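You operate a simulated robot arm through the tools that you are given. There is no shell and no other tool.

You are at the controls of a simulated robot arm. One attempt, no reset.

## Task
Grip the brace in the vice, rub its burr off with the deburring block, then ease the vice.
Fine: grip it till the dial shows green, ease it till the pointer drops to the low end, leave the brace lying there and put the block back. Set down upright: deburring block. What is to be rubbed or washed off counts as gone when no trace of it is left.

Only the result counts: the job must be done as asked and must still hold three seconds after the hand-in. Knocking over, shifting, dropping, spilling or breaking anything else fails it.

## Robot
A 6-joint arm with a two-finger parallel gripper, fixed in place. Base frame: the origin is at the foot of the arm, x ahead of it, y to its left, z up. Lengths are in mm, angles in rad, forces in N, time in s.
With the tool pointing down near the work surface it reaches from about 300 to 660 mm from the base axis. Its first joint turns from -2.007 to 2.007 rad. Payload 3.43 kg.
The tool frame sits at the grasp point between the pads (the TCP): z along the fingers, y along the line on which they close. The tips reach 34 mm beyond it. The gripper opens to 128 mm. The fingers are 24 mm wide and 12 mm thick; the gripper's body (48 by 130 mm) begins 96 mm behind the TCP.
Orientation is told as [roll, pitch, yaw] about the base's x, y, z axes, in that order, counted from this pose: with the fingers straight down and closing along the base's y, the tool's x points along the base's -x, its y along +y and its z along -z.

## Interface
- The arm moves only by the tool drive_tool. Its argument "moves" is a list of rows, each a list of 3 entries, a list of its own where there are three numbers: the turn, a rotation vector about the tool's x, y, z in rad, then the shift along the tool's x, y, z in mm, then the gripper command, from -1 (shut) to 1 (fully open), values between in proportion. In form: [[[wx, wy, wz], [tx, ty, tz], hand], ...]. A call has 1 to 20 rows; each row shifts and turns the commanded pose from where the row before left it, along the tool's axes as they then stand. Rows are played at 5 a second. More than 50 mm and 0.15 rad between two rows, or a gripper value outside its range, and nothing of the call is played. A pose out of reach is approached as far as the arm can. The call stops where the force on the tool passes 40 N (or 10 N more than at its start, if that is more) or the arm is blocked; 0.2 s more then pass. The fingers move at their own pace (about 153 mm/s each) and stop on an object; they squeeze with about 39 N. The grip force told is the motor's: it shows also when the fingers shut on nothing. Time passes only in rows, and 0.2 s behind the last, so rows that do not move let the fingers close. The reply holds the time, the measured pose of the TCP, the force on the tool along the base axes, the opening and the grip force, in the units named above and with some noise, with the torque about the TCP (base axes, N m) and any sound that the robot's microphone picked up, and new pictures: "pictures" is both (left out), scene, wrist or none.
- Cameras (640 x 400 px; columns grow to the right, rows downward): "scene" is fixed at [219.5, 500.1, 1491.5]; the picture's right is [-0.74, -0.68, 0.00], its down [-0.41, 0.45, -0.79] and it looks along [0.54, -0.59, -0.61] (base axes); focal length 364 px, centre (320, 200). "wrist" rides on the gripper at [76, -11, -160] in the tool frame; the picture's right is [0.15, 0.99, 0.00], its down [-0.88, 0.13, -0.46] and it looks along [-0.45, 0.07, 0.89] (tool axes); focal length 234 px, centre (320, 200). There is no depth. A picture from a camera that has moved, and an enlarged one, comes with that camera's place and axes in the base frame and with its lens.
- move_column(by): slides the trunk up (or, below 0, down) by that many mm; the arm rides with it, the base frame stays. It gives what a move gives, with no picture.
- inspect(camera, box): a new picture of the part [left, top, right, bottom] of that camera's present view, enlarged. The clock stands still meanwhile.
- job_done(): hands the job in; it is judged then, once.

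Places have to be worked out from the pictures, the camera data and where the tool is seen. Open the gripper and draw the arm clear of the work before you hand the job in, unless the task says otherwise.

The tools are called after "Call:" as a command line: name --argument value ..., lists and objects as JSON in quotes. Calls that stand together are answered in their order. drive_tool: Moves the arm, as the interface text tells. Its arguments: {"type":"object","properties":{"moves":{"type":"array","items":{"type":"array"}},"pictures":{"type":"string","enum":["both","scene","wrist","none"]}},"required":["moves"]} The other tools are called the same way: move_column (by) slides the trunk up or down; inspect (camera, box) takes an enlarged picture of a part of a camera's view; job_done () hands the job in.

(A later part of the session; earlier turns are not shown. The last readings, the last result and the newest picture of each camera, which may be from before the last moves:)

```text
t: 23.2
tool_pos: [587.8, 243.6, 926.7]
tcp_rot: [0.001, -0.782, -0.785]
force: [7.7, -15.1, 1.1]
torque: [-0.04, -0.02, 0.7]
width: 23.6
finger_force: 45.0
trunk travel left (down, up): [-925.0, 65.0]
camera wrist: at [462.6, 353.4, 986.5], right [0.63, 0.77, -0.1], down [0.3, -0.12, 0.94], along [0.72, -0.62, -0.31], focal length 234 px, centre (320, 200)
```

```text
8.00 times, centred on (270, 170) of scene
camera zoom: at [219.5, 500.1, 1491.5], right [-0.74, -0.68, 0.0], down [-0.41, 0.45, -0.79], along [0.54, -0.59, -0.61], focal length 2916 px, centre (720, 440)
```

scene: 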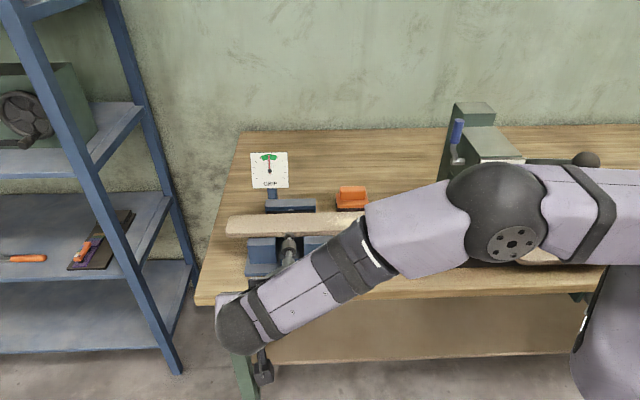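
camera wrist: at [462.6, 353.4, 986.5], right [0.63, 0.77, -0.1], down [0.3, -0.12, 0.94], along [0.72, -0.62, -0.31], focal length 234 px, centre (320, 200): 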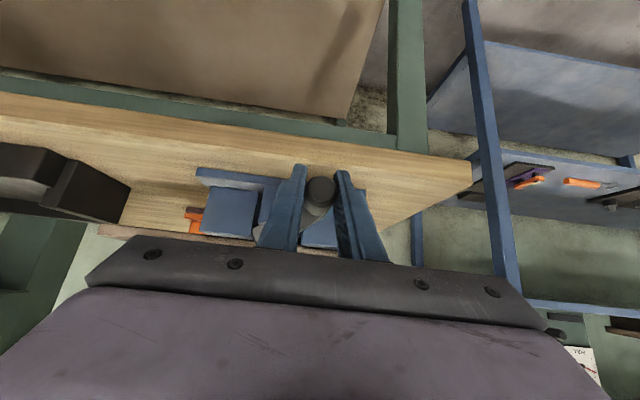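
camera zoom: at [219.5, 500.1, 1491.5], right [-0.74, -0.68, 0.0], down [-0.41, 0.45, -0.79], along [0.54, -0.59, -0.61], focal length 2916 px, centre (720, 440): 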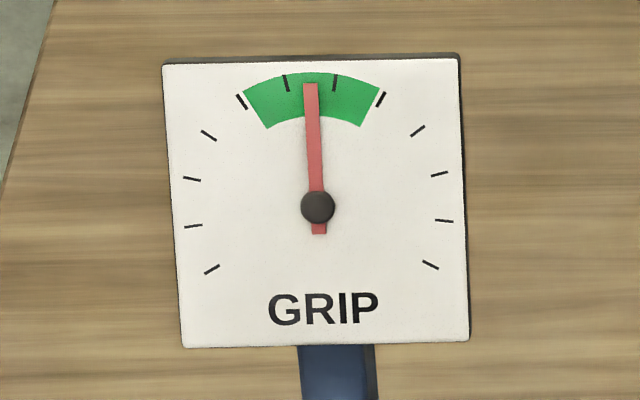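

Pointer is mid-green. Now I release the grip and back off along the tool axis.

Call:
drive_tool --moves '[[[0, 0, 0], [0, 0, 0], 0.1], [[0, 0, 0], [0, 0, 0], 0.1], [[0, 0, 0], [0, 0, -30], 0.1], [[0, 0, 0], [0, 0, -40], 0.1], [[0, 0, 0], [0, 0, -40], 0.1], [[0, 0, 0], [0, 0, 0], 0.1]]' --pictures "both"

Call:
inspect --camera "scene" --box '[240, 145, 300, 195]'

Call:
inspect --camera "wrist" --box '[200, 70, 440, 230]'

```text
t: 24.6
tool_pos: [531.6, 300.4, 1003.7]
tcp_rot: [-0.002, -0.785, -0.786]
force: [0.6, -0.1, 0.8]
torque: [0.01, 0.03, -0.01]
width: 70.5
finger_force: 0.1
trunk travel left (down, up): [-925.0, 65.0]
camera wrist: at [406.8, 410.6, 1063.5], right [0.63, 0.77, -0.1], down [0.3, -0.12, 0.94], along [0.72, -0.62, -0.31], focal length 234 px, centre (320, 200)
```

scene: 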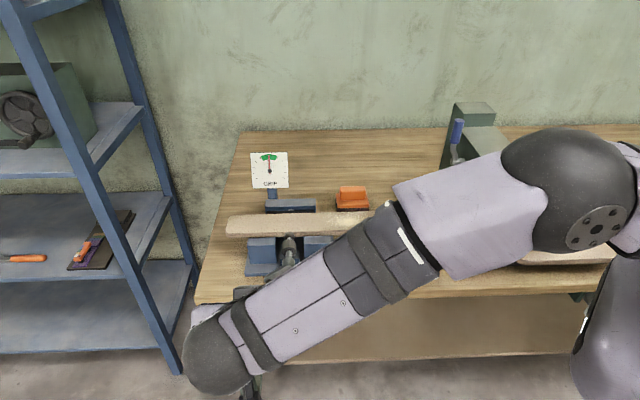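
wrist: 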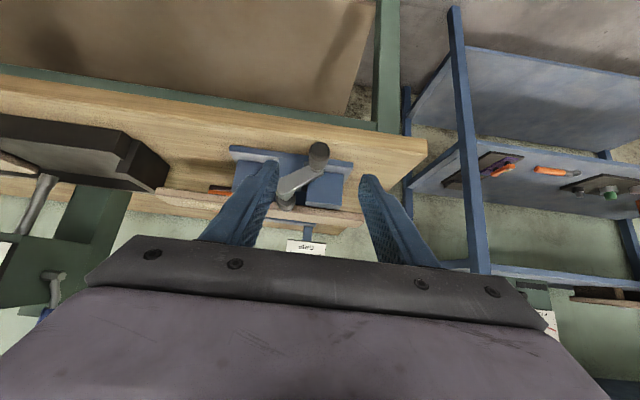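

```text
8.00 times, centred on (270, 170) of scene
camera zoom: at [219.5, 500.1, 1491.5], right [-0.74, -0.68, 0.0], down [-0.41, 0.45, -0.79], along [0.54, -0.59, -0.61], focal length 2916 px, centre (720, 440)
```

zoom: 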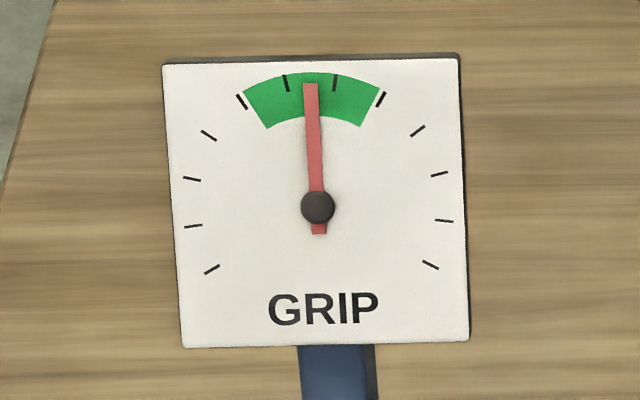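

```text
2.50 times, centred on (320, 150) of wrist
camera zoom: at [406.8, 410.6, 1063.5], right [0.63, 0.77, -0.1], down [0.3, -0.12, 0.94], along [0.72, -0.62, -0.31], focal length 585 px, centre (320, 325)
```

zoom: 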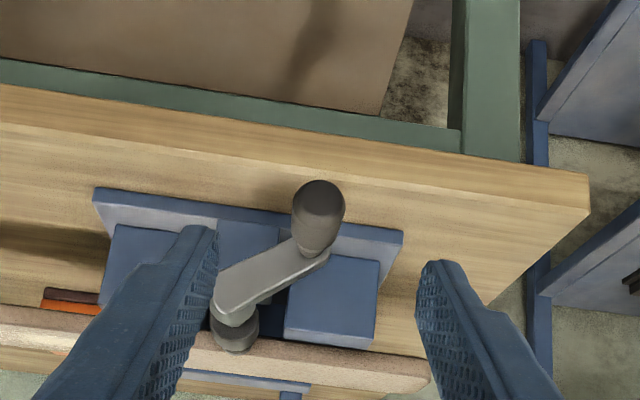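

The dial holds mid-green with the hand off. Next I lift, reduce the tilt to 25°, and shift right toward the deburring block.

Call:
drive_tool --moves '[[[0, 0, 0], [-27.7, 0, -27.7], 1], [[0, 0, 0], [-27.7, 0, -27.7], 1], [[0, 0, 0], [-27.7, 0, -27.7], 1], [[0, 0, 0], [-27.7, 0, -27.7], 1], [[0, 0, 0], [-27.7, 0, -27.7], 1], [[0, 0.117, 0], [0, 0, 0], 1], [[0, 0.117, 0], [0, 0, 0], 1], [[0, 0.117, 0], [0, 0, 0], 1], [[0, 0, 0], [0, -39.6, 0], 1], [[0, 0, 0], [0, -39.6, 0], 1], [[0, 0, 0], [0, -39.6, 0], 1], [[0, 0, 0], [0, -39.6, 0], 1], [[0, 0, 0], [0, -39.6, 0], 1], [[0, 0, 0], [0, 0, 0], 1]]'

```text
t: 27.6
tool_pos: [392.9, 160.3, 1200.1]
tcp_rot: [-0.002, -0.436, -0.786]
force: [0.0, -0.3, -0.7]
torque: [-0.01, 0.01, -0.01]
width: 128.1
finger_force: 0.0
trunk travel left (down, up): [-925.0, 65.0]
camera wrist: at [288.7, 248.6, 1312.9], right [0.61, 0.79, -0.06], down [0.52, -0.34, 0.78], along [0.6, -0.51, -0.62], focal length 234 px, centre (320, 200)
```

scene: 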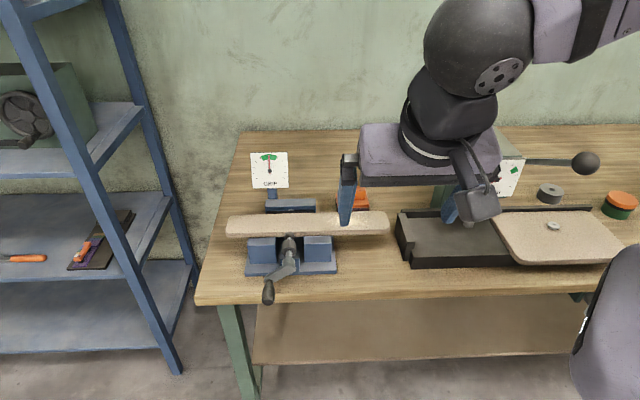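
wrist: 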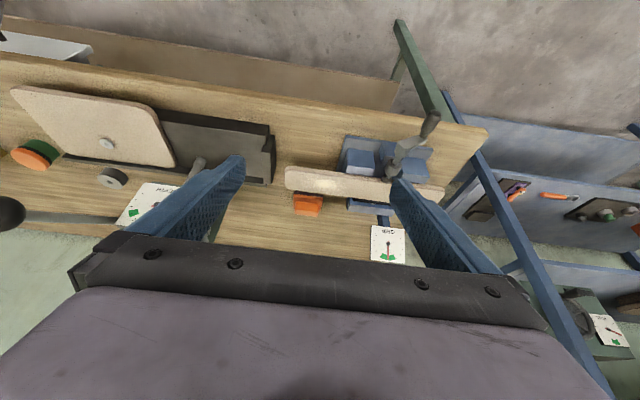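

The block sits around (669,-118). I move forward over the bench, descending to a viewing point short of the block.

Call:
drive_tool --moves '[[[0, 0, 0], [-33.8, 0, 34.5], 1], [[0, 0, 0], [-33.8, 0, 34.5], 1], [[0, 0, 0], [-33.8, 0, 34.5], 1], [[0, 0, 0], [-33.8, 0, 34.5], 1], [[0, 0, 0], [-33.8, 0, 34.5], 1], [[0, 0, 0], [-33.8, 0, 34.5], 1], [[0, 0, 0], [-33.8, 0, 34.5], 1], [[0, 0, 0], [0, 0, 0], 1]]'

Call:
inspect --camera "wrist" --box '[200, 60, 440, 240]'

```text
t: 29.4
tool_pos: [615.9, -60.3, 1083.5]
tcp_rot: [0.0, -0.435, -0.785]
force: [-0.7, -0.3, 1.5]
torque: [0.0, -0.01, 0.01]
width: 128.0
finger_force: 0.0
trunk travel left (down, up): [-925.0, 65.0]
camera wrist: at [511.0, 25.3, 1196.0], right [0.61, 0.79, -0.06], down [0.52, -0.34, 0.79], along [0.6, -0.51, -0.62], focal length 234 px, centre (320, 200)
```

scene: 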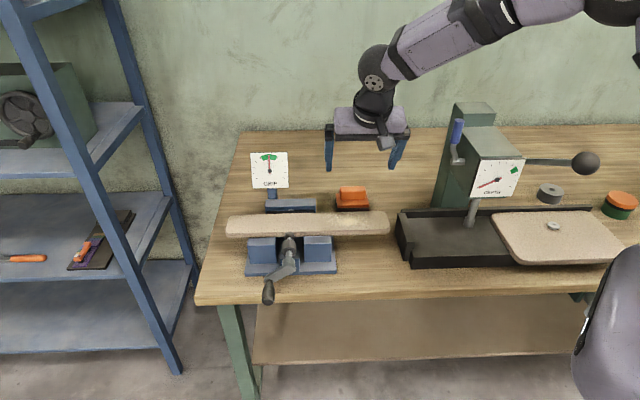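
wrist: 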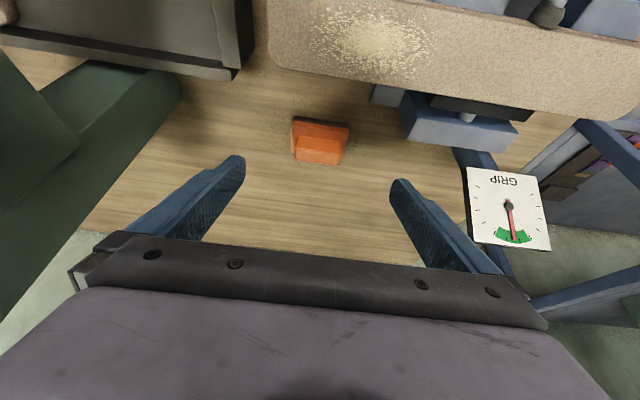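

```text
2.22 times, centred on (320, 150) of wrist
camera zoom: at [511.0, 25.3, 1196.0], right [0.61, 0.79, -0.06], down [0.52, -0.34, 0.79], along [0.6, -0.51, -0.62], focal length 520 px, centre (320, 311)
```

zoom: 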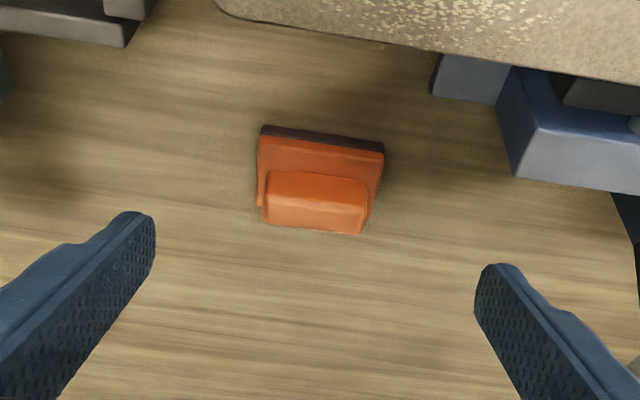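

The block's long side runs along the bench direction (45°). I zoom in on it from both cameras for its height and handle size.

Call:
inspect --camera "scene" --box '[325, 175, 380, 220]'

Call:
inspect --camera "wrist" --box '[275, 100, 365, 180]'

```text
8.89 times, centred on (352, 198) of scene
camera zoom: at [219.5, 500.1, 1491.5], right [-0.74, -0.68, 0.0], down [-0.41, 0.45, -0.79], along [0.54, -0.59, -0.61], focal length 3240 px, centre (31, 222)
```

zoom: 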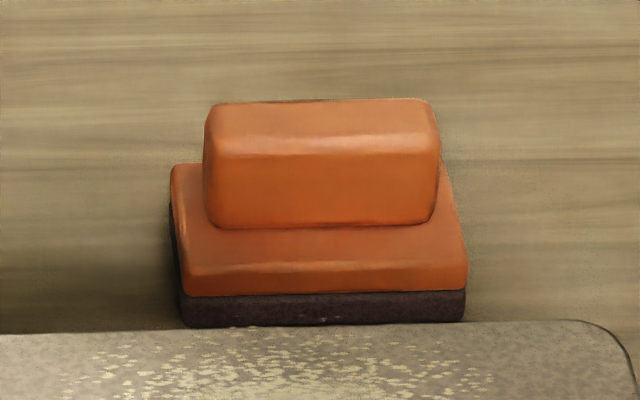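

```text
5.00 times, centred on (320, 140) of wrist
camera zoom: at [511.0, 25.3, 1196.0], right [0.61, 0.79, -0.06], down [0.52, -0.34, 0.79], along [0.6, -0.51, -0.62], focal length 1171 px, centre (320, 500)
```

zoom: 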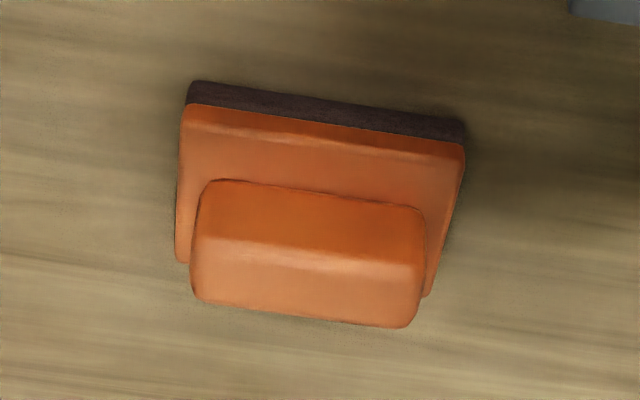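

Block measured: handle centre b≈389, n≈569 (i.e. about (677,-127)), handle 66×25 mm, flange top ≈911, handle top ≈939. I go to a point above it, keeping 25° tilt.

Call:
drive_tool --moves '[[[0, 0, 0], [-14.2, -1.3, 33.5], 1], [[0, 0, 0], [-14.2, -1.3, 33.5], 1], [[0, 0, 0], [-14.2, -1.3, 33.5], 1], [[0, 0, 0], [0, 0, 0], 1]]'

Call:
inspect --camera "wrist" --box '[220, 80, 420, 240]'

Call:
inspect --camera "scene" --box '[290, 120, 420, 220]'

```text
t: 30.4
tool_pos: [669.1, -123.4, 1008.7]
tcp_rot: [0.0, -0.436, -0.784]
force: [0.0, -0.2, -0.6]
torque: [-0.01, -0.02, 0.01]
width: 127.8
finger_force: 0.1
trunk travel left (down, up): [-925.0, 65.0]
camera wrist: at [566.0, -34.8, 1122.9], right [0.61, 0.79, -0.06], down [0.52, -0.34, 0.79], along [0.6, -0.51, -0.62], focal length 234 px, centre (320, 200)
```

scene: 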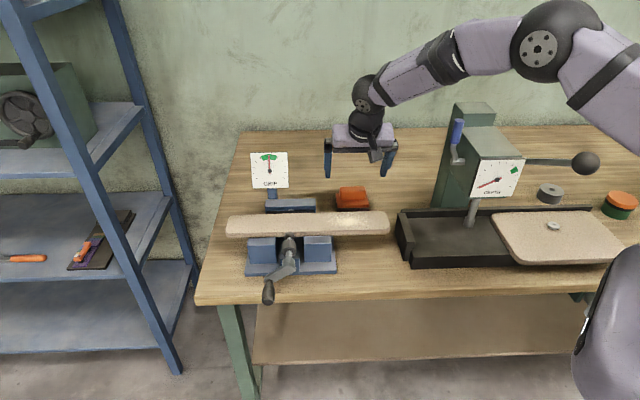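
wrist: 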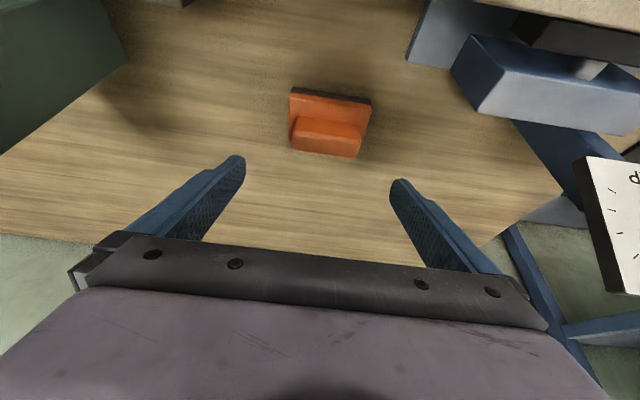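

```text
2.50 times, centred on (320, 160) of wrist
camera zoom: at [566.0, -34.8, 1122.9], right [0.61, 0.79, -0.06], down [0.52, -0.34, 0.79], along [0.6, -0.51, -0.62], focal length 585 px, centre (320, 300)
```

zoom: 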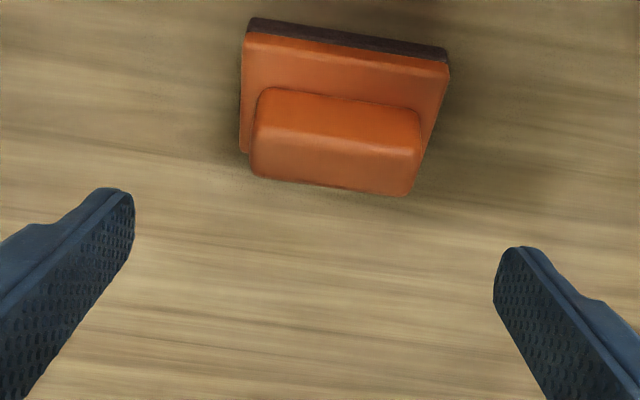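

```text
4.00 times, centred on (355, 170) of scene
camera zoom: at [219.5, 500.1, 1491.5], right [-0.74, -0.68, 0.0], down [-0.41, 0.45, -0.79], along [0.54, -0.59, -0.61], focal length 1458 px, centre (180, 320)
```

zoom: 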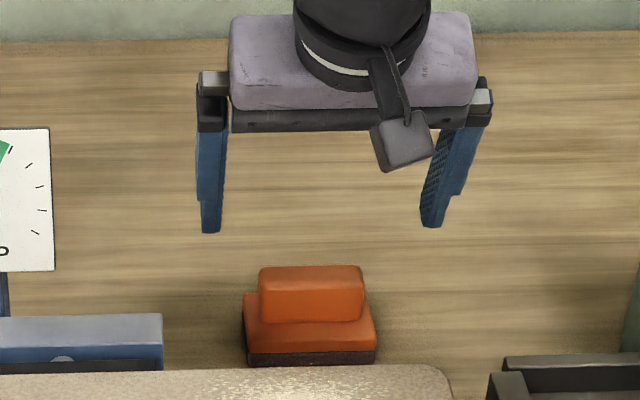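

Aligned over the handle to within a few mm. I descend straight down to z≈953 (fingertips just above the flange).

Call:
drive_tool --moves '[[[0, 0, 0], [8, 1.5, 17], 1], [[0, 0, 0], [8, 1.5, 17], 1], [[0, 0, 0], [7.5, 0.5, 16], 1], [[0, 0, 0], [0, 0, 0], 1]]'

Call:
inspect --camera "wrist" --box '[220, 60, 420, 220]'

Call:
inspect --camera "scene" --box '[300, 140, 400, 220]'

```text
t: 31.4
tool_pos: [672.0, -120.4, 954.0]
tcp_rot: [0.0, -0.438, -0.786]
force: [-0.8, 0.0, 0.8]
torque: [0.03, 0.02, 0.01]
width: 128.2
finger_force: 0.1
trunk travel left (down, up): [-925.0, 65.0]
camera wrist: at [568.4, -32.7, 1067.0], right [0.61, 0.79, -0.06], down [0.52, -0.34, 0.79], along [0.6, -0.51, -0.62], focal length 234 px, centre (320, 200)
```

scene: 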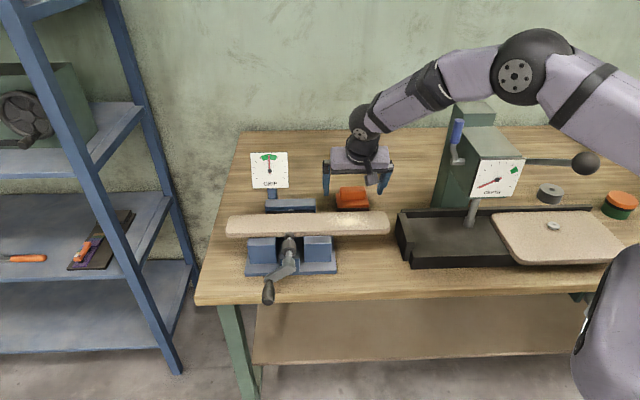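
wrist: 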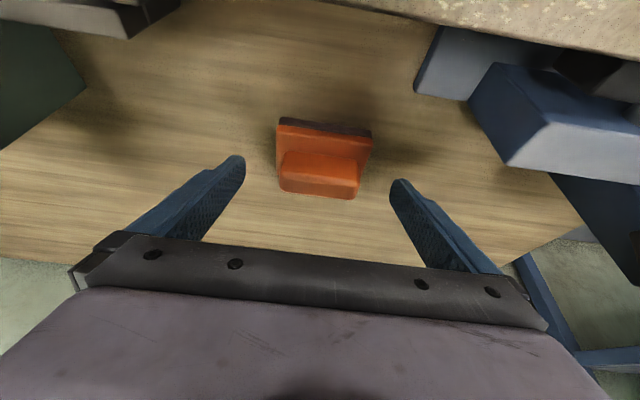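

```text
2.50 times, centred on (320, 140) of wrist
camera zoom: at [568.4, -32.7, 1067.0], right [0.61, 0.79, -0.06], down [0.52, -0.34, 0.79], along [0.6, -0.51, -0.62], focal length 585 px, centre (320, 350)
```

zoom: 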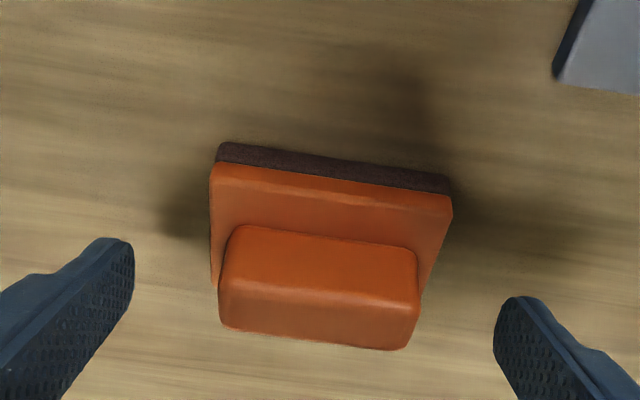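

```text
5.00 times, centred on (350, 180) of scene
camera zoom: at [219.5, 500.1, 1491.5], right [-0.74, -0.68, 0.0], down [-0.41, 0.45, -0.79], along [0.54, -0.59, -0.61], focal length 1823 px, centre (170, 300)
```

zoom: 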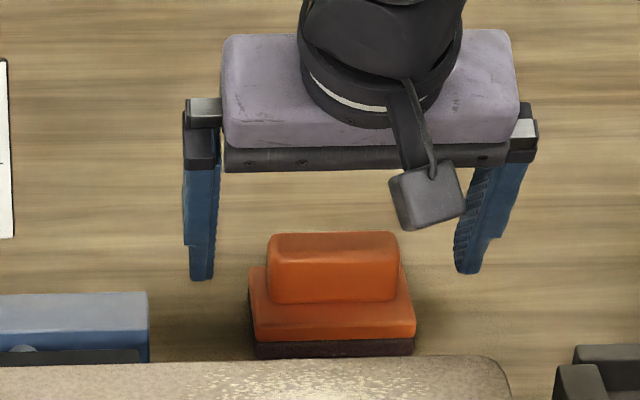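

Fingertips should be ~6 mm above the flange. I lower 3 mm more and close gently on the handle ends.

Call:
drive_tool --moves '[[[0, 0, 0], [1.3, -0.5, 2.7], 0.6], [[0, 0, 0], [0, 0, 0], 0.3], [[0, 0, 0], [0, 0, 0], 0.1], [[0, 0, 0], [0, 0, 0], -1], [[0, 0, 0], [0, 0, 0], -1], [[0, 0, 0], [0, 0, 0], -1]]'

Call:
inspect --camera "wrist" --box '[220, 80, 420, 240]'

Call:
inspect --camera "scene" --box '[300, 140, 400, 220]'

```text
t: 32.8
tool_pos: [671.5, -121.2, 950.4]
tcp_rot: [0.0, -0.436, -0.786]
force: [0.2, -0.4, -0.1]
torque: [-0.02, 0.01, -0.03]
width: 68.4
finger_force: 39.5
trunk travel left (down, up): [-925.0, 65.0]
camera wrist: at [567.9, -33.1, 1063.8], right [0.61, 0.79, -0.06], down [0.52, -0.34, 0.78], along [0.6, -0.51, -0.62], focal length 234 px, centre (320, 200)
```

scene: 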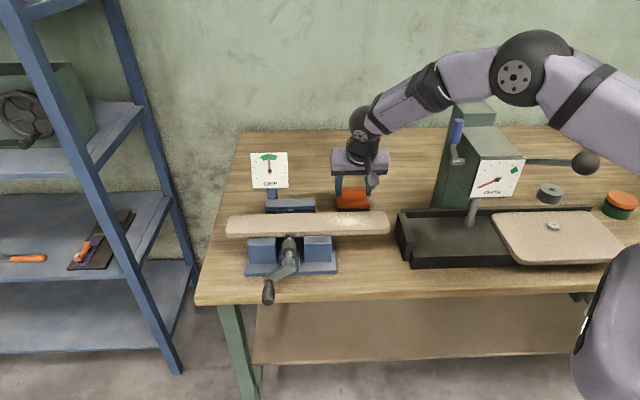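
wrist: 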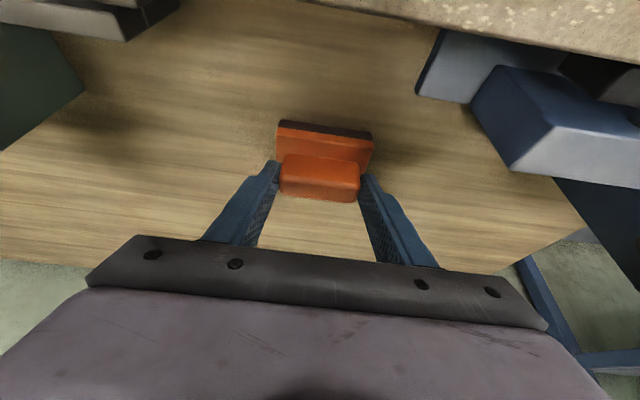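

```text
2.50 times, centred on (320, 160) of wrist
camera zoom: at [567.9, -33.1, 1063.8], right [0.61, 0.79, -0.06], down [0.52, -0.34, 0.78], along [0.6, -0.51, -0.62], focal length 585 px, centre (320, 300)
```

zoom: 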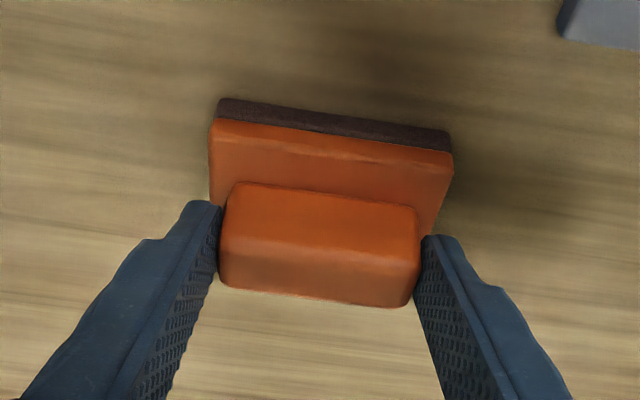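

```text
5.00 times, centred on (350, 180) of scene
camera zoom: at [219.5, 500.1, 1491.5], right [-0.74, -0.68, 0.0], down [-0.41, 0.45, -0.79], along [0.54, -0.59, -0.61], focal length 1823 px, centre (170, 300)
```

zoom: 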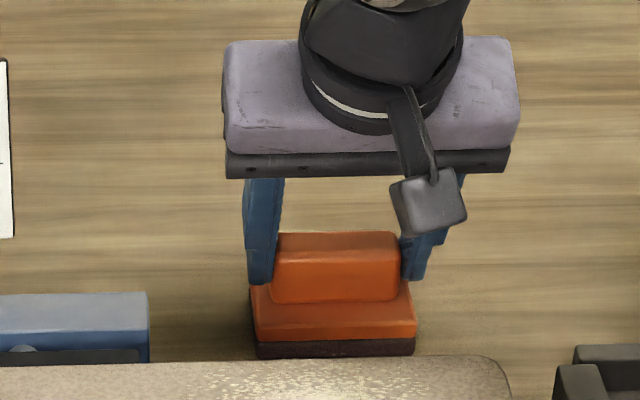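

The block is gripped (68 mm wide, 39 N). I lift it straight up 110 mm.

Call:
drive_tool --moves '[[[0, 0, 0], [-4.2, 0, -9.1], -1], [[0, 0, 0], [-12.7, 0, -27.2], -1], [[0, 0, 0], [-14.8, 0, -31.7], -1], [[0, 0, 0], [-14.8, 0, -31.7], -1], [[0, 0, 0], [0, 0, 0], -1]]'

Call:
inspect --camera "scene" --box '[220, 120, 420, 260]'

Call:
inspect --camera "scene" --box '[320, 195, 400, 250]'

```text
t: 34.0
tool_pos: [673.4, -121.8, 1058.1]
tcp_rot: [-0.001, -0.434, -0.785]
force: [0.5, -0.7, -1.6]
torque: [-0.01, 0.03, 0.01]
width: 68.2
finger_force: 38.8
trunk travel left (down, up): [-925.0, 65.0]
camera wrist: at [569.0, -33.5, 1171.4], right [0.61, 0.79, -0.06], down [0.52, -0.34, 0.78], along [0.6, -0.51, -0.62], focal length 234 px, centre (320, 200)
```

scene: 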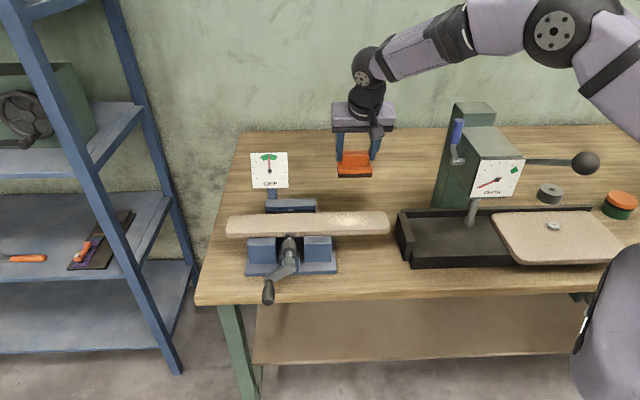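
wrist: 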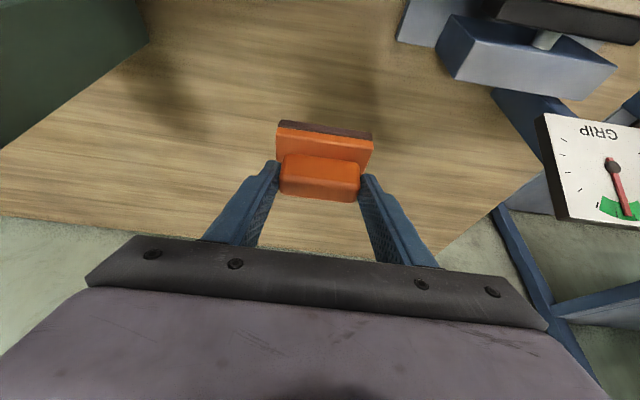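

```text
2.86 times, centred on (320, 190) of scene
camera zoom: at [219.5, 500.1, 1491.5], right [-0.74, -0.68, 0.0], down [-0.41, 0.45, -0.79], along [0.54, -0.59, -0.61], focal length 1042 px, centre (320, 229)
```

zoom: 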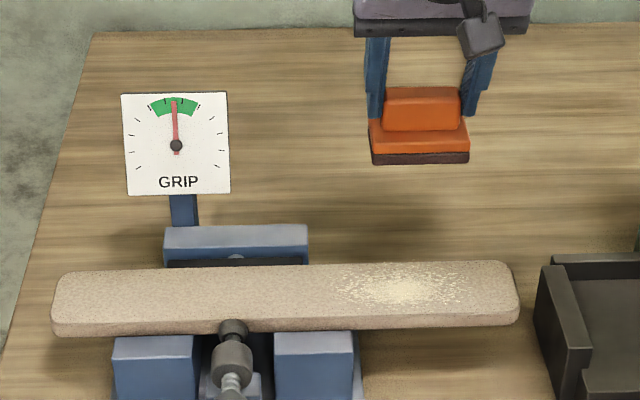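

```text
7.27 times, centred on (360, 222) of scene
camera zoom: at [219.5, 500.1, 1491.5], right [-0.74, -0.68, 0.0], down [-0.41, 0.45, -0.79], along [0.54, -0.59, -0.61], focal length 2651 px, centre (29, 36)
```

zoom: 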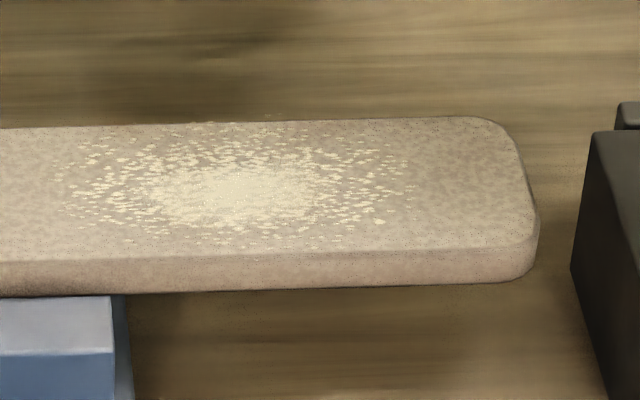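

Block hangs level. Burr centre is about b≈421, n≈412 on a brace 61 mm wide; I carry the block over it with ~30 mm clearance.

Call:
drive_tool --moves '[[[0, 0, 0], [35.9, 7.75, -15.35], -1], [[0, 0, 0], [35.9, 7.75, -15.35], -1], [[0, 0, 0], [35.9, 7.75, -15.35], -1], [[0, 0, 0], [35.9, 7.75, -15.35], -1], [[0, 0, 0], [0, 0, 0], -1]]'

Call:
inspect --camera "scene" --box '[300, 150, 400, 250]'

Call:
inspect --camera "wrist" --box '[220, 80, 420, 240]'

```text
t: 35.2
tool_pos: [583.0, 13.9, 1054.1]
tcp_rot: [0.0, -0.434, -0.786]
force: [-0.1, -0.4, -1.4]
torque: [0.04, 0.02, -0.02]
width: 67.9
finger_force: 39.2
trunk travel left (down, up): [-925.0, 65.0]
camera wrist: at [479.5, 100.7, 1167.3], right [0.61, 0.79, -0.06], down [0.52, -0.34, 0.78], along [0.6, -0.51, -0.62], focal length 234 px, centre (320, 200)
```

scene: 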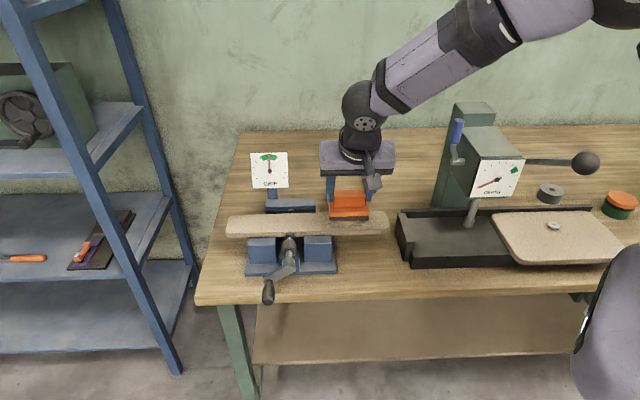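
wrist: 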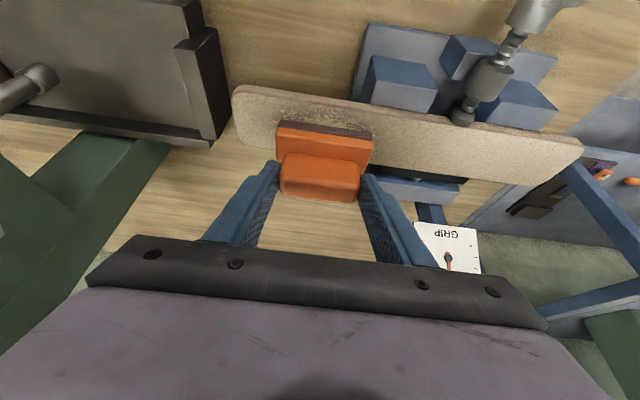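

```text
4.00 times, centred on (350, 200) of scene
camera zoom: at [219.5, 500.1, 1491.5], right [-0.74, -0.68, 0.0], down [-0.41, 0.45, -0.79], along [0.54, -0.59, -0.61], focal length 1458 px, centre (200, 200)
```

zoom: 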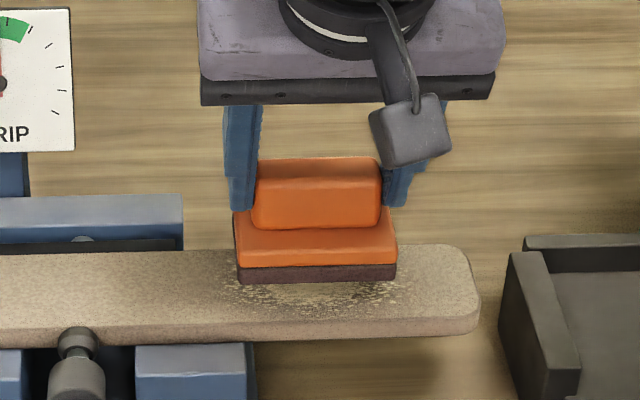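

```text
2.50 times, centred on (320, 160) of wrist
camera zoom: at [479.5, 100.7, 1167.3], right [0.61, 0.79, -0.06], down [0.52, -0.34, 0.78], along [0.6, -0.51, -0.62], focal length 585 px, centre (320, 300)
```

zoom: 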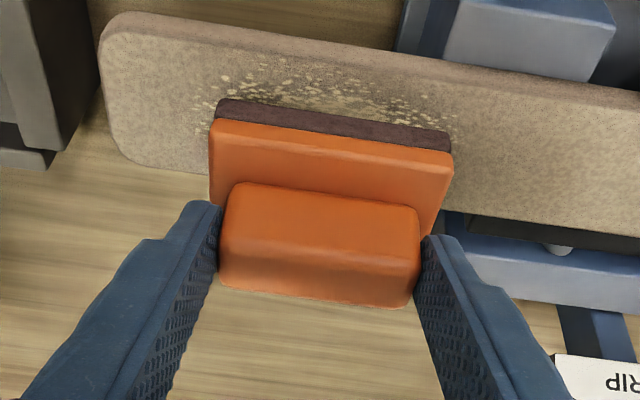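

The block is centred along the burr in b but ~8 mm too far to the front. I correct that and lower to just above the brace.

Call:
drive_tool --moves '[[[0, 0, 0], [0.4, 0, 10.3], -1], [[0, 0, 0], [0.4, 0, 10.3], -1], [[0, 0, 0], [0.85, 0, 1.8], -1], [[0, 0, 0], [0.85, 0, 1.8], -1], [[0, 0, 0], [0, 0, 0], -1]]'

Call:
inspect --camera "scene" --box '[300, 170, 400, 250]'

```text
t: 36.4
tool_pos: [590.3, 6.3, 1034.5]
tcp_rot: [0.005, -0.44, -0.787]
force: [-0.4, 0.1, 16.5]
torque: [-0.13, 0.38, -0.03]
width: 68.1
finger_force: 38.9
trunk travel left (down, up): [-925.0, 65.0]
camera wrist: at [484.8, 94.1, 1147.8], right [0.61, 0.79, -0.06], down [0.52, -0.34, 0.79], along [0.61, -0.51, -0.61], focal length 234 px, centre (320, 200)
```

scene: 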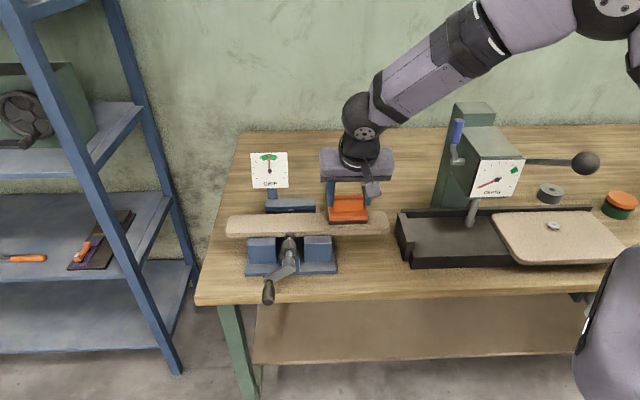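
wrist: 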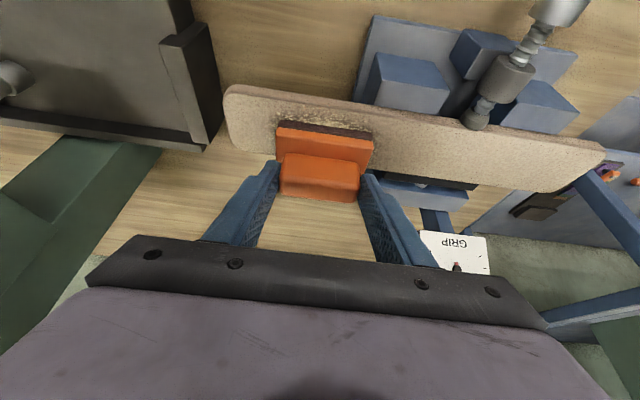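

```text
5.00 times, centred on (350, 210) of scene
camera zoom: at [219.5, 500.1, 1491.5], right [-0.74, -0.68, 0.0], down [-0.41, 0.45, -0.79], along [0.54, -0.59, -0.61], focal length 1823 px, centre (170, 150)
```

zoom: 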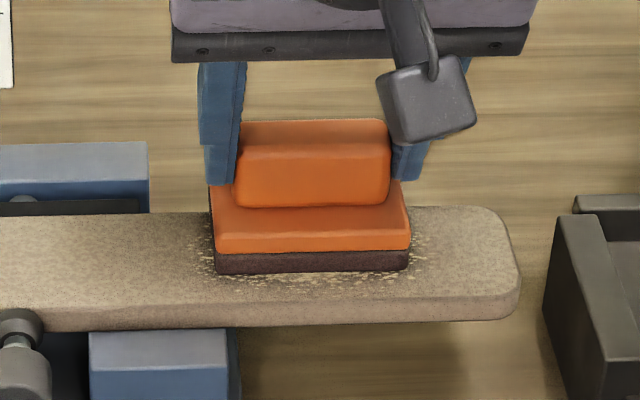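

The block already touches the brace with ~16 N (brace top is ~973). The block sits ~13 mm too far back, so I rub with strokes along the brace starting here and working toward the front; the left end of the stroke stays clear of the rear jaw.

Call:
drive_tool --moves '[[[0, 0, 0], [3.6, 5, -1.7], -1], [[0, 0, 0], [0, 10, 0], -1], [[0, 0, 0], [0, -12, 0], -1], [[0, 0, 0], [0, -14, 0], -1], [[0, 0, 0], [0, -14, 0], -1], [[0, 0, 0], [0, -12, 0], -1], [[0, 0, 0], [0, 12, 0], -1], [[0, 0, 0], [0, 14, 0], -1], [[0, 0, 0], [0, 14, 0], -1], [[0, 0, 0], [0, 12, 0], -1], [[0, 0, 0], [0, 0, 0], -1]]'

Call:
inspect --camera "scene" --box '[280, 170, 400, 250]'

```text
t: 38.8
tool_pos: [594.6, 18.8, 1033.4]
tcp_rot: [0.004, -0.439, -0.786]
force: [-4.5, -5.5, 24.2]
torque: [-0.48, 0.07, -0.04]
width: 68.5
finger_force: 39.6
trunk travel left (down, up): [-925.0, 65.0]
camera wrist: at [491.9, 106.5, 1146.6], right [0.61, 0.79, -0.06], down [0.52, -0.34, 0.79], along [0.6, -0.51, -0.61], focal length 234 px, centre (320, 200)
```

scene: 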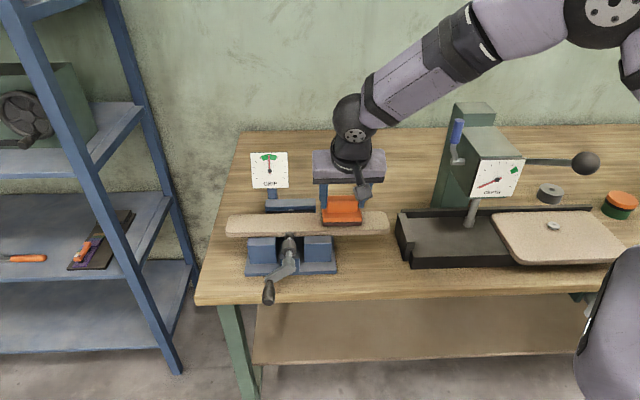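
wrist: 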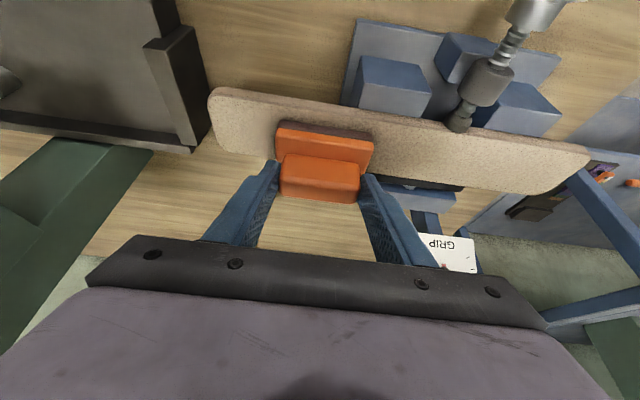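

```text
5.00 times, centred on (340, 210) of scene
camera zoom: at [219.5, 500.1, 1491.5], right [-0.74, -0.68, 0.0], down [-0.41, 0.45, -0.79], along [0.54, -0.59, -0.61], focal length 1823 px, centre (220, 150)
```

zoom: 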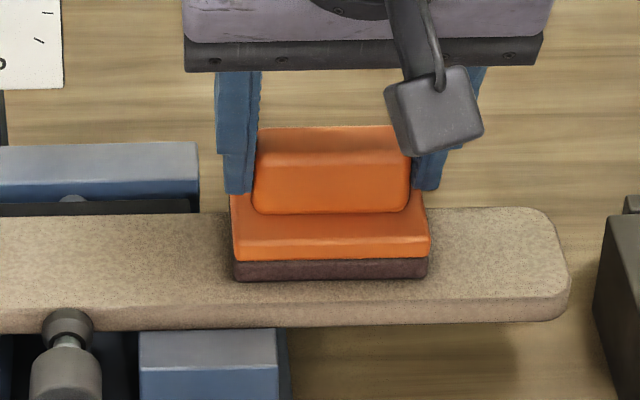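

The visible burr around the block has vanished after one pass. I add further passes nearer the front and back edges to be sure nothing is left.

Call:
drive_tool --moves '[[[0, 0, 0], [9.0, 0, -4.6], -1], [[0, 0, 0], [0, -12, 0], -1], [[0, 0, 0], [0, -13, 0], -1], [[0, 0, 0], [0, -13, 0], -1], [[0, 0, 0], [0, -12, 0], -1], [[0, 0, 0], [7.0, 0, -3.3], -1], [[0, 0, 0], [0, 12, 0], -1], [[0, 0, 0], [0, 13, 0], -1], [[0, 0, 0], [0, 13, 0], -1], [[0, 0, 0], [0, 14, 0], -1], [[0, 0, 0], [0, 0, 0], -1]]'

Call:
inspect --camera "scene" --box '[280, 170, 400, 250]'

```text
t: 41.2
tool_pos: [584.9, 33.2, 1033.9]
tcp_rot: [0.002, -0.437, -0.786]
force: [-3.8, -4.4, 20.5]
torque: [-0.22, -0.43, -0.14]
width: 68.1
finger_force: 38.7
trunk travel left (down, up): [-925.0, 65.0]
camera wrist: at [480.8, 120.6, 1146.5], right [0.61, 0.79, -0.06], down [0.52, -0.34, 0.79], along [0.6, -0.51, -0.61], focal length 234 px, centre (320, 200)
```

scene: 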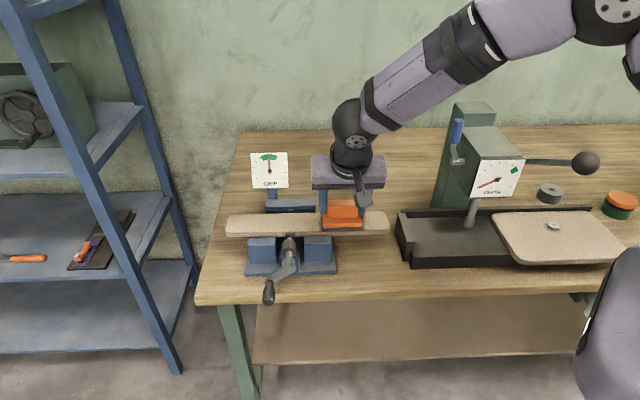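
wrist: 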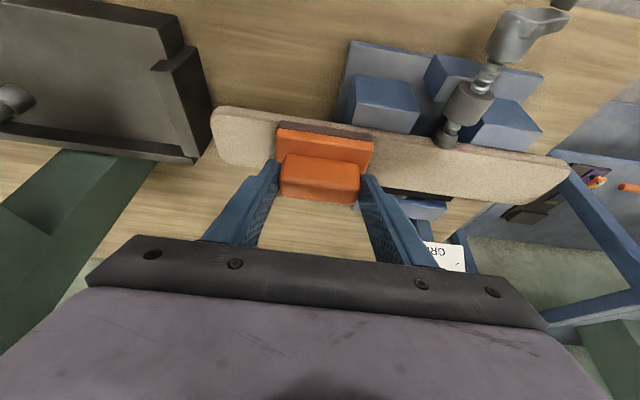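

```text
5.00 times, centred on (340, 210) of scene
camera zoom: at [219.5, 500.1, 1491.5], right [-0.74, -0.68, 0.0], down [-0.41, 0.45, -0.79], along [0.54, -0.59, -0.61], focal length 1823 px, centre (220, 150)
```

zoom: 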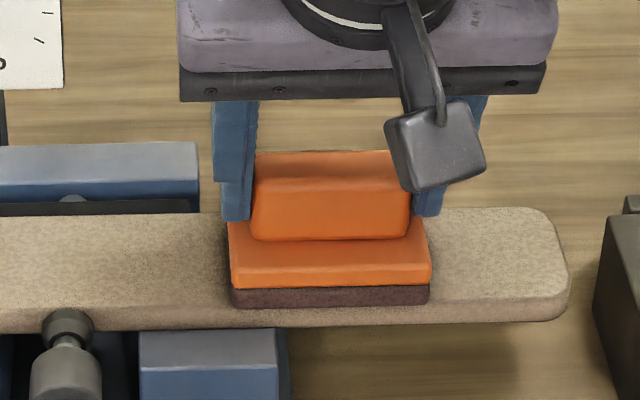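

Front strip covered; one more round of strokes moving back through the middle, then I lift the block to inspect the surface.

Call:
drive_tool --moves '[[[0, 0, 0], [0, -13, 0], -1], [[0, 0, 0], [0, -13, 0], -1], [[0, 0, 0], [0, -13, 0], -1], [[0, 0, 0], [0, -13, 0], -1], [[0, 0, 0], [-9.0, 0, 4.2], -1], [[0, 0, 0], [0, 13, 0], -1], [[0, 0, 0], [0, 13, 0], -1], [[0, 0, 0], [0, 13, 0], -1], [[0, 0, 0], [0, 13, 0], -1], [[0, 0, 0], [-9.0, 0, 4.2], -1], [[0, 0, 0], [0, -13, 0], -1], [[0, 0, 0], [0, -13, 0], -1], [[0, 0, 0], [0, -13, 0], -1], [[0, 0, 0], [0, -13, 0], -1], [[0, 0, 0], [-8.5, 8, -18.1], -1], [[0, 0, 0], [-12.7, 10, -27.2], -1], [[0, 0, 0], [0, 0, 0], -1]]'

Call:
inspect --camera "scene" --box '[220, 140, 400, 260]'

Call:
inspect --camera "wrist" --box '[180, 60, 420, 220]'

```text
t: 44.8
tool_pos: [576.6, -4.7, 1081.0]
tcp_rot: [-0.002, -0.434, -0.785]
force: [0.7, 0.3, -1.0]
torque: [0.02, -0.02, -0.02]
width: 68.4
finger_force: 39.3
trunk travel left (down, up): [-925.0, 65.0]
camera wrist: at [472.5, 83.5, 1194.1], right [0.61, 0.79, -0.06], down [0.52, -0.34, 0.78], along [0.6, -0.51, -0.62], focal length 234 px, centre (320, 200)
```

scene: 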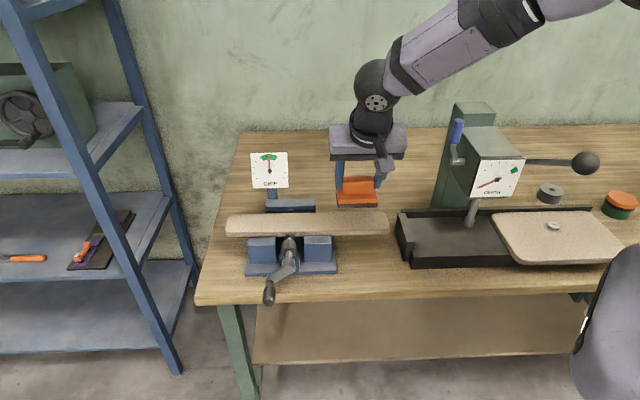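
wrist: 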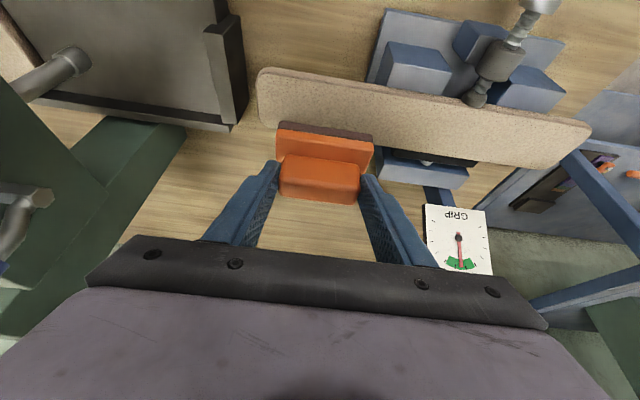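

```text
3.33 times, centred on (310, 200) of scene
camera zoom: at [219.5, 500.1, 1491.5], right [-0.74, -0.68, 0.0], down [-0.41, 0.45, -0.79], along [0.54, -0.59, -0.61], focal length 1215 px, centre (353, 200)
```

zoom: 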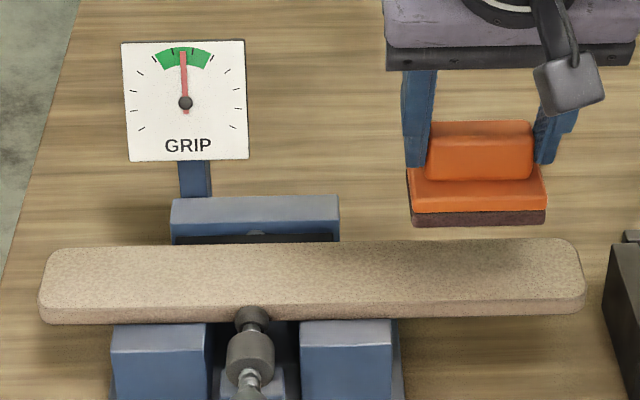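

```text
2.50 times, centred on (300, 140) of wrist
camera zoom: at [472.5, 83.5, 1194.1], right [0.61, 0.79, -0.06], down [0.52, -0.34, 0.78], along [0.6, -0.51, -0.62], focal length 585 px, centre (370, 350)
```

zoom: 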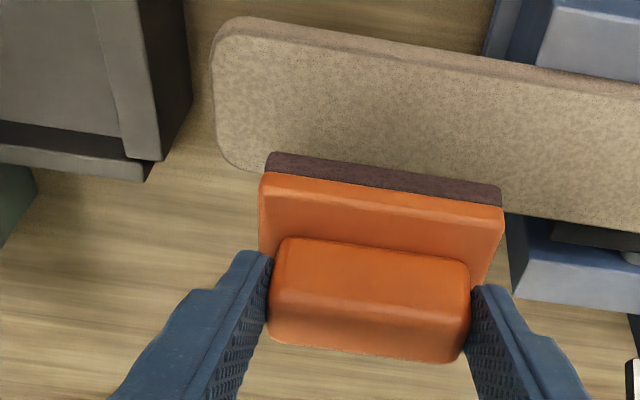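

The surface looks clean; I zoom in closely to be sure no trace remains.

Call:
inspect --camera "scene" --box '[320, 200, 395, 245]'

Call:
inspect --camera "scene" --box '[260, 200, 335, 245]'

Call:
inspect --camera "wrist" --box '[250, 60, 400, 150]'

```text
8.53 times, centred on (358, 222) of scene
camera zoom: at [219.5, 500.1, 1491.5], right [-0.74, -0.68, 0.0], down [-0.41, 0.45, -0.79], along [0.54, -0.59, -0.61], focal length 3111 px, centre (0, 8)
```

zoom: 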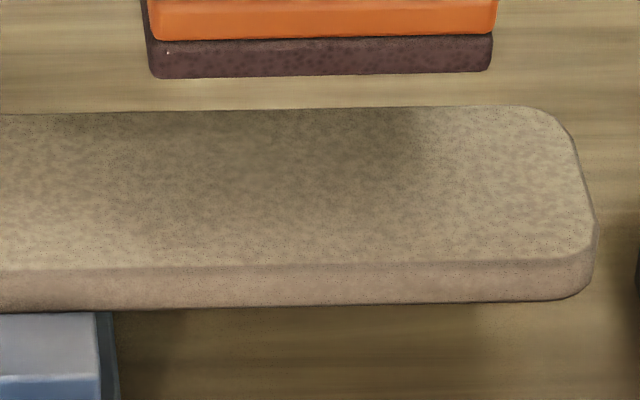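

```text
8.53 times, centred on (298, 222) of scene
camera zoom: at [219.5, 500.1, 1491.5], right [-0.74, -0.68, 0.0], down [-0.41, 0.45, -0.79], along [0.54, -0.59, -0.61], focal length 3111 px, centre (512, 8)
```

zoom: 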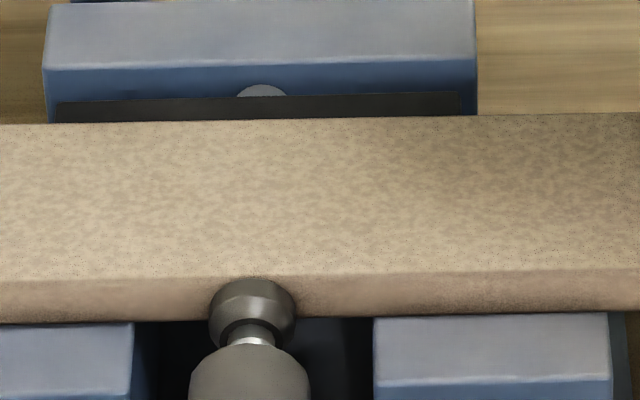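

```text
4.27 times, centred on (325, 105) of wrist
camera zoom: at [472.5, 83.5, 1194.1], right [0.61, 0.79, -0.06], down [0.52, -0.34, 0.78], along [0.6, -0.51, -0.62], focal length 999 px, centre (299, 605)
```

zoom: 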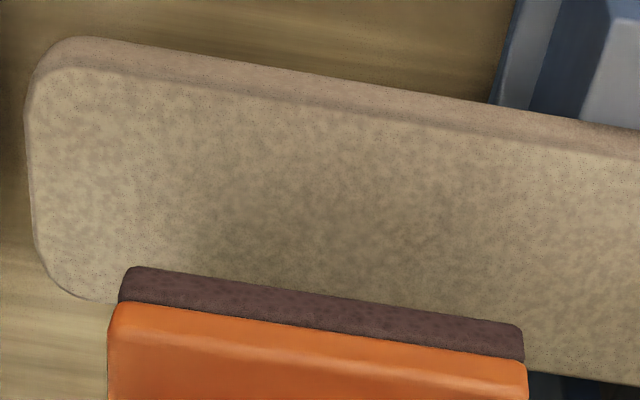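

No trace of burr remains and the dial is still green. I carry the block back above its original spot.

Call:
drive_tool --moves '[[[0, 0, 0], [-31.75, -3.83, 20.3], -1], [[0, 0, 0], [-31.75, -3.83, 20.3], -1], [[0, 0, 0], [-31.75, -3.83, 20.3], -1], [[0, 0, 0], [-31.75, -3.83, 20.3], -1], [[0, 0, 0], [0, 0, 0], -1]]' --pictures "scene"

```text
t: 46.0
tool_pos: [671.2, -121.7, 1063.4]
tcp_rot: [0.001, -0.436, -0.785]
force: [-0.2, 0.4, -0.9]
torque: [0.03, 0.0, 0.02]
width: 68.1
finger_force: 39.3
trunk travel left (down, up): [-925.0, 65.0]
```

scene: 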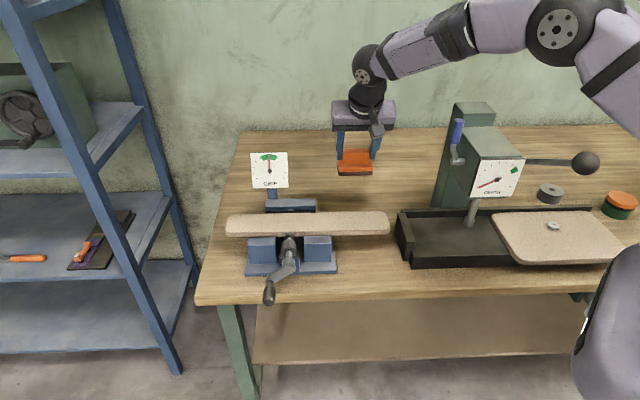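

Directly above the original spot. I lower it to ~5 mm above the bench first.

Call:
drive_tool --moves '[[[0, 0, 0], [12.7, 0, 27.2], -1], [[0, 0, 0], [12.7, 0, 27.2], -1], [[0, 0, 0], [12.7, 0, 27.2], -1], [[0, 0, 0], [5.1, 0, 10.9], -1], [[0, 0, 0], [2.5, 0, 5.4], -1], [[0, 0, 0], [0, 0, 0], -1]]' --pictures "scene"

Call:
inspect --camera "scene" --box '[300, 140, 400, 220]'

```text
t: 47.4
tool_pos: [671.0, -120.4, 953.9]
tcp_rot: [0.002, -0.438, -0.786]
force: [-0.5, 0.1, -0.8]
torque: [0.04, 0.03, 0.01]
width: 68.4
finger_force: 38.3
trunk travel left (down, up): [-925.0, 65.0]
```

scene: 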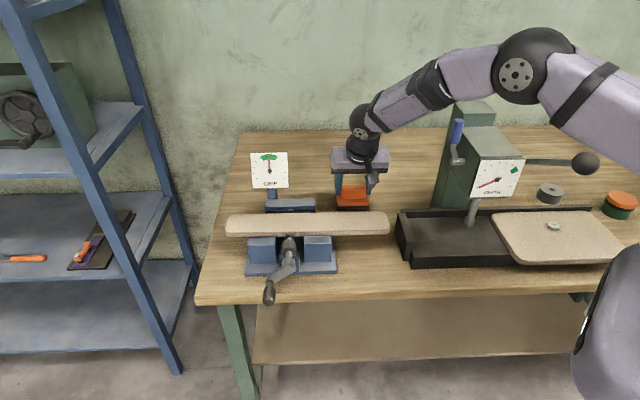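

```text
5.00 times, centred on (350, 180) of scene
camera zoom: at [219.5, 500.1, 1491.5], right [-0.74, -0.68, 0.0], down [-0.41, 0.45, -0.79], along [0.54, -0.59, -0.61], focal length 1823 px, centre (170, 300)
```

zoom: 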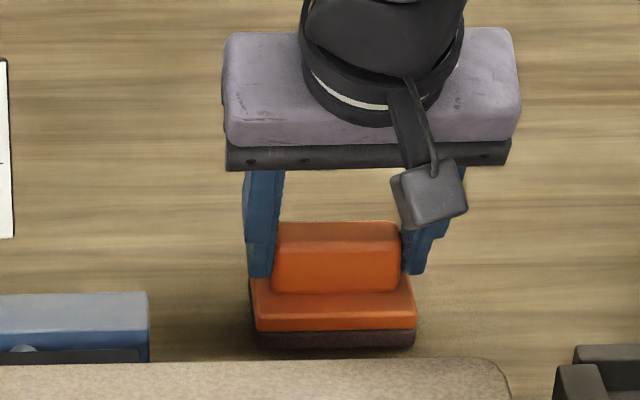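

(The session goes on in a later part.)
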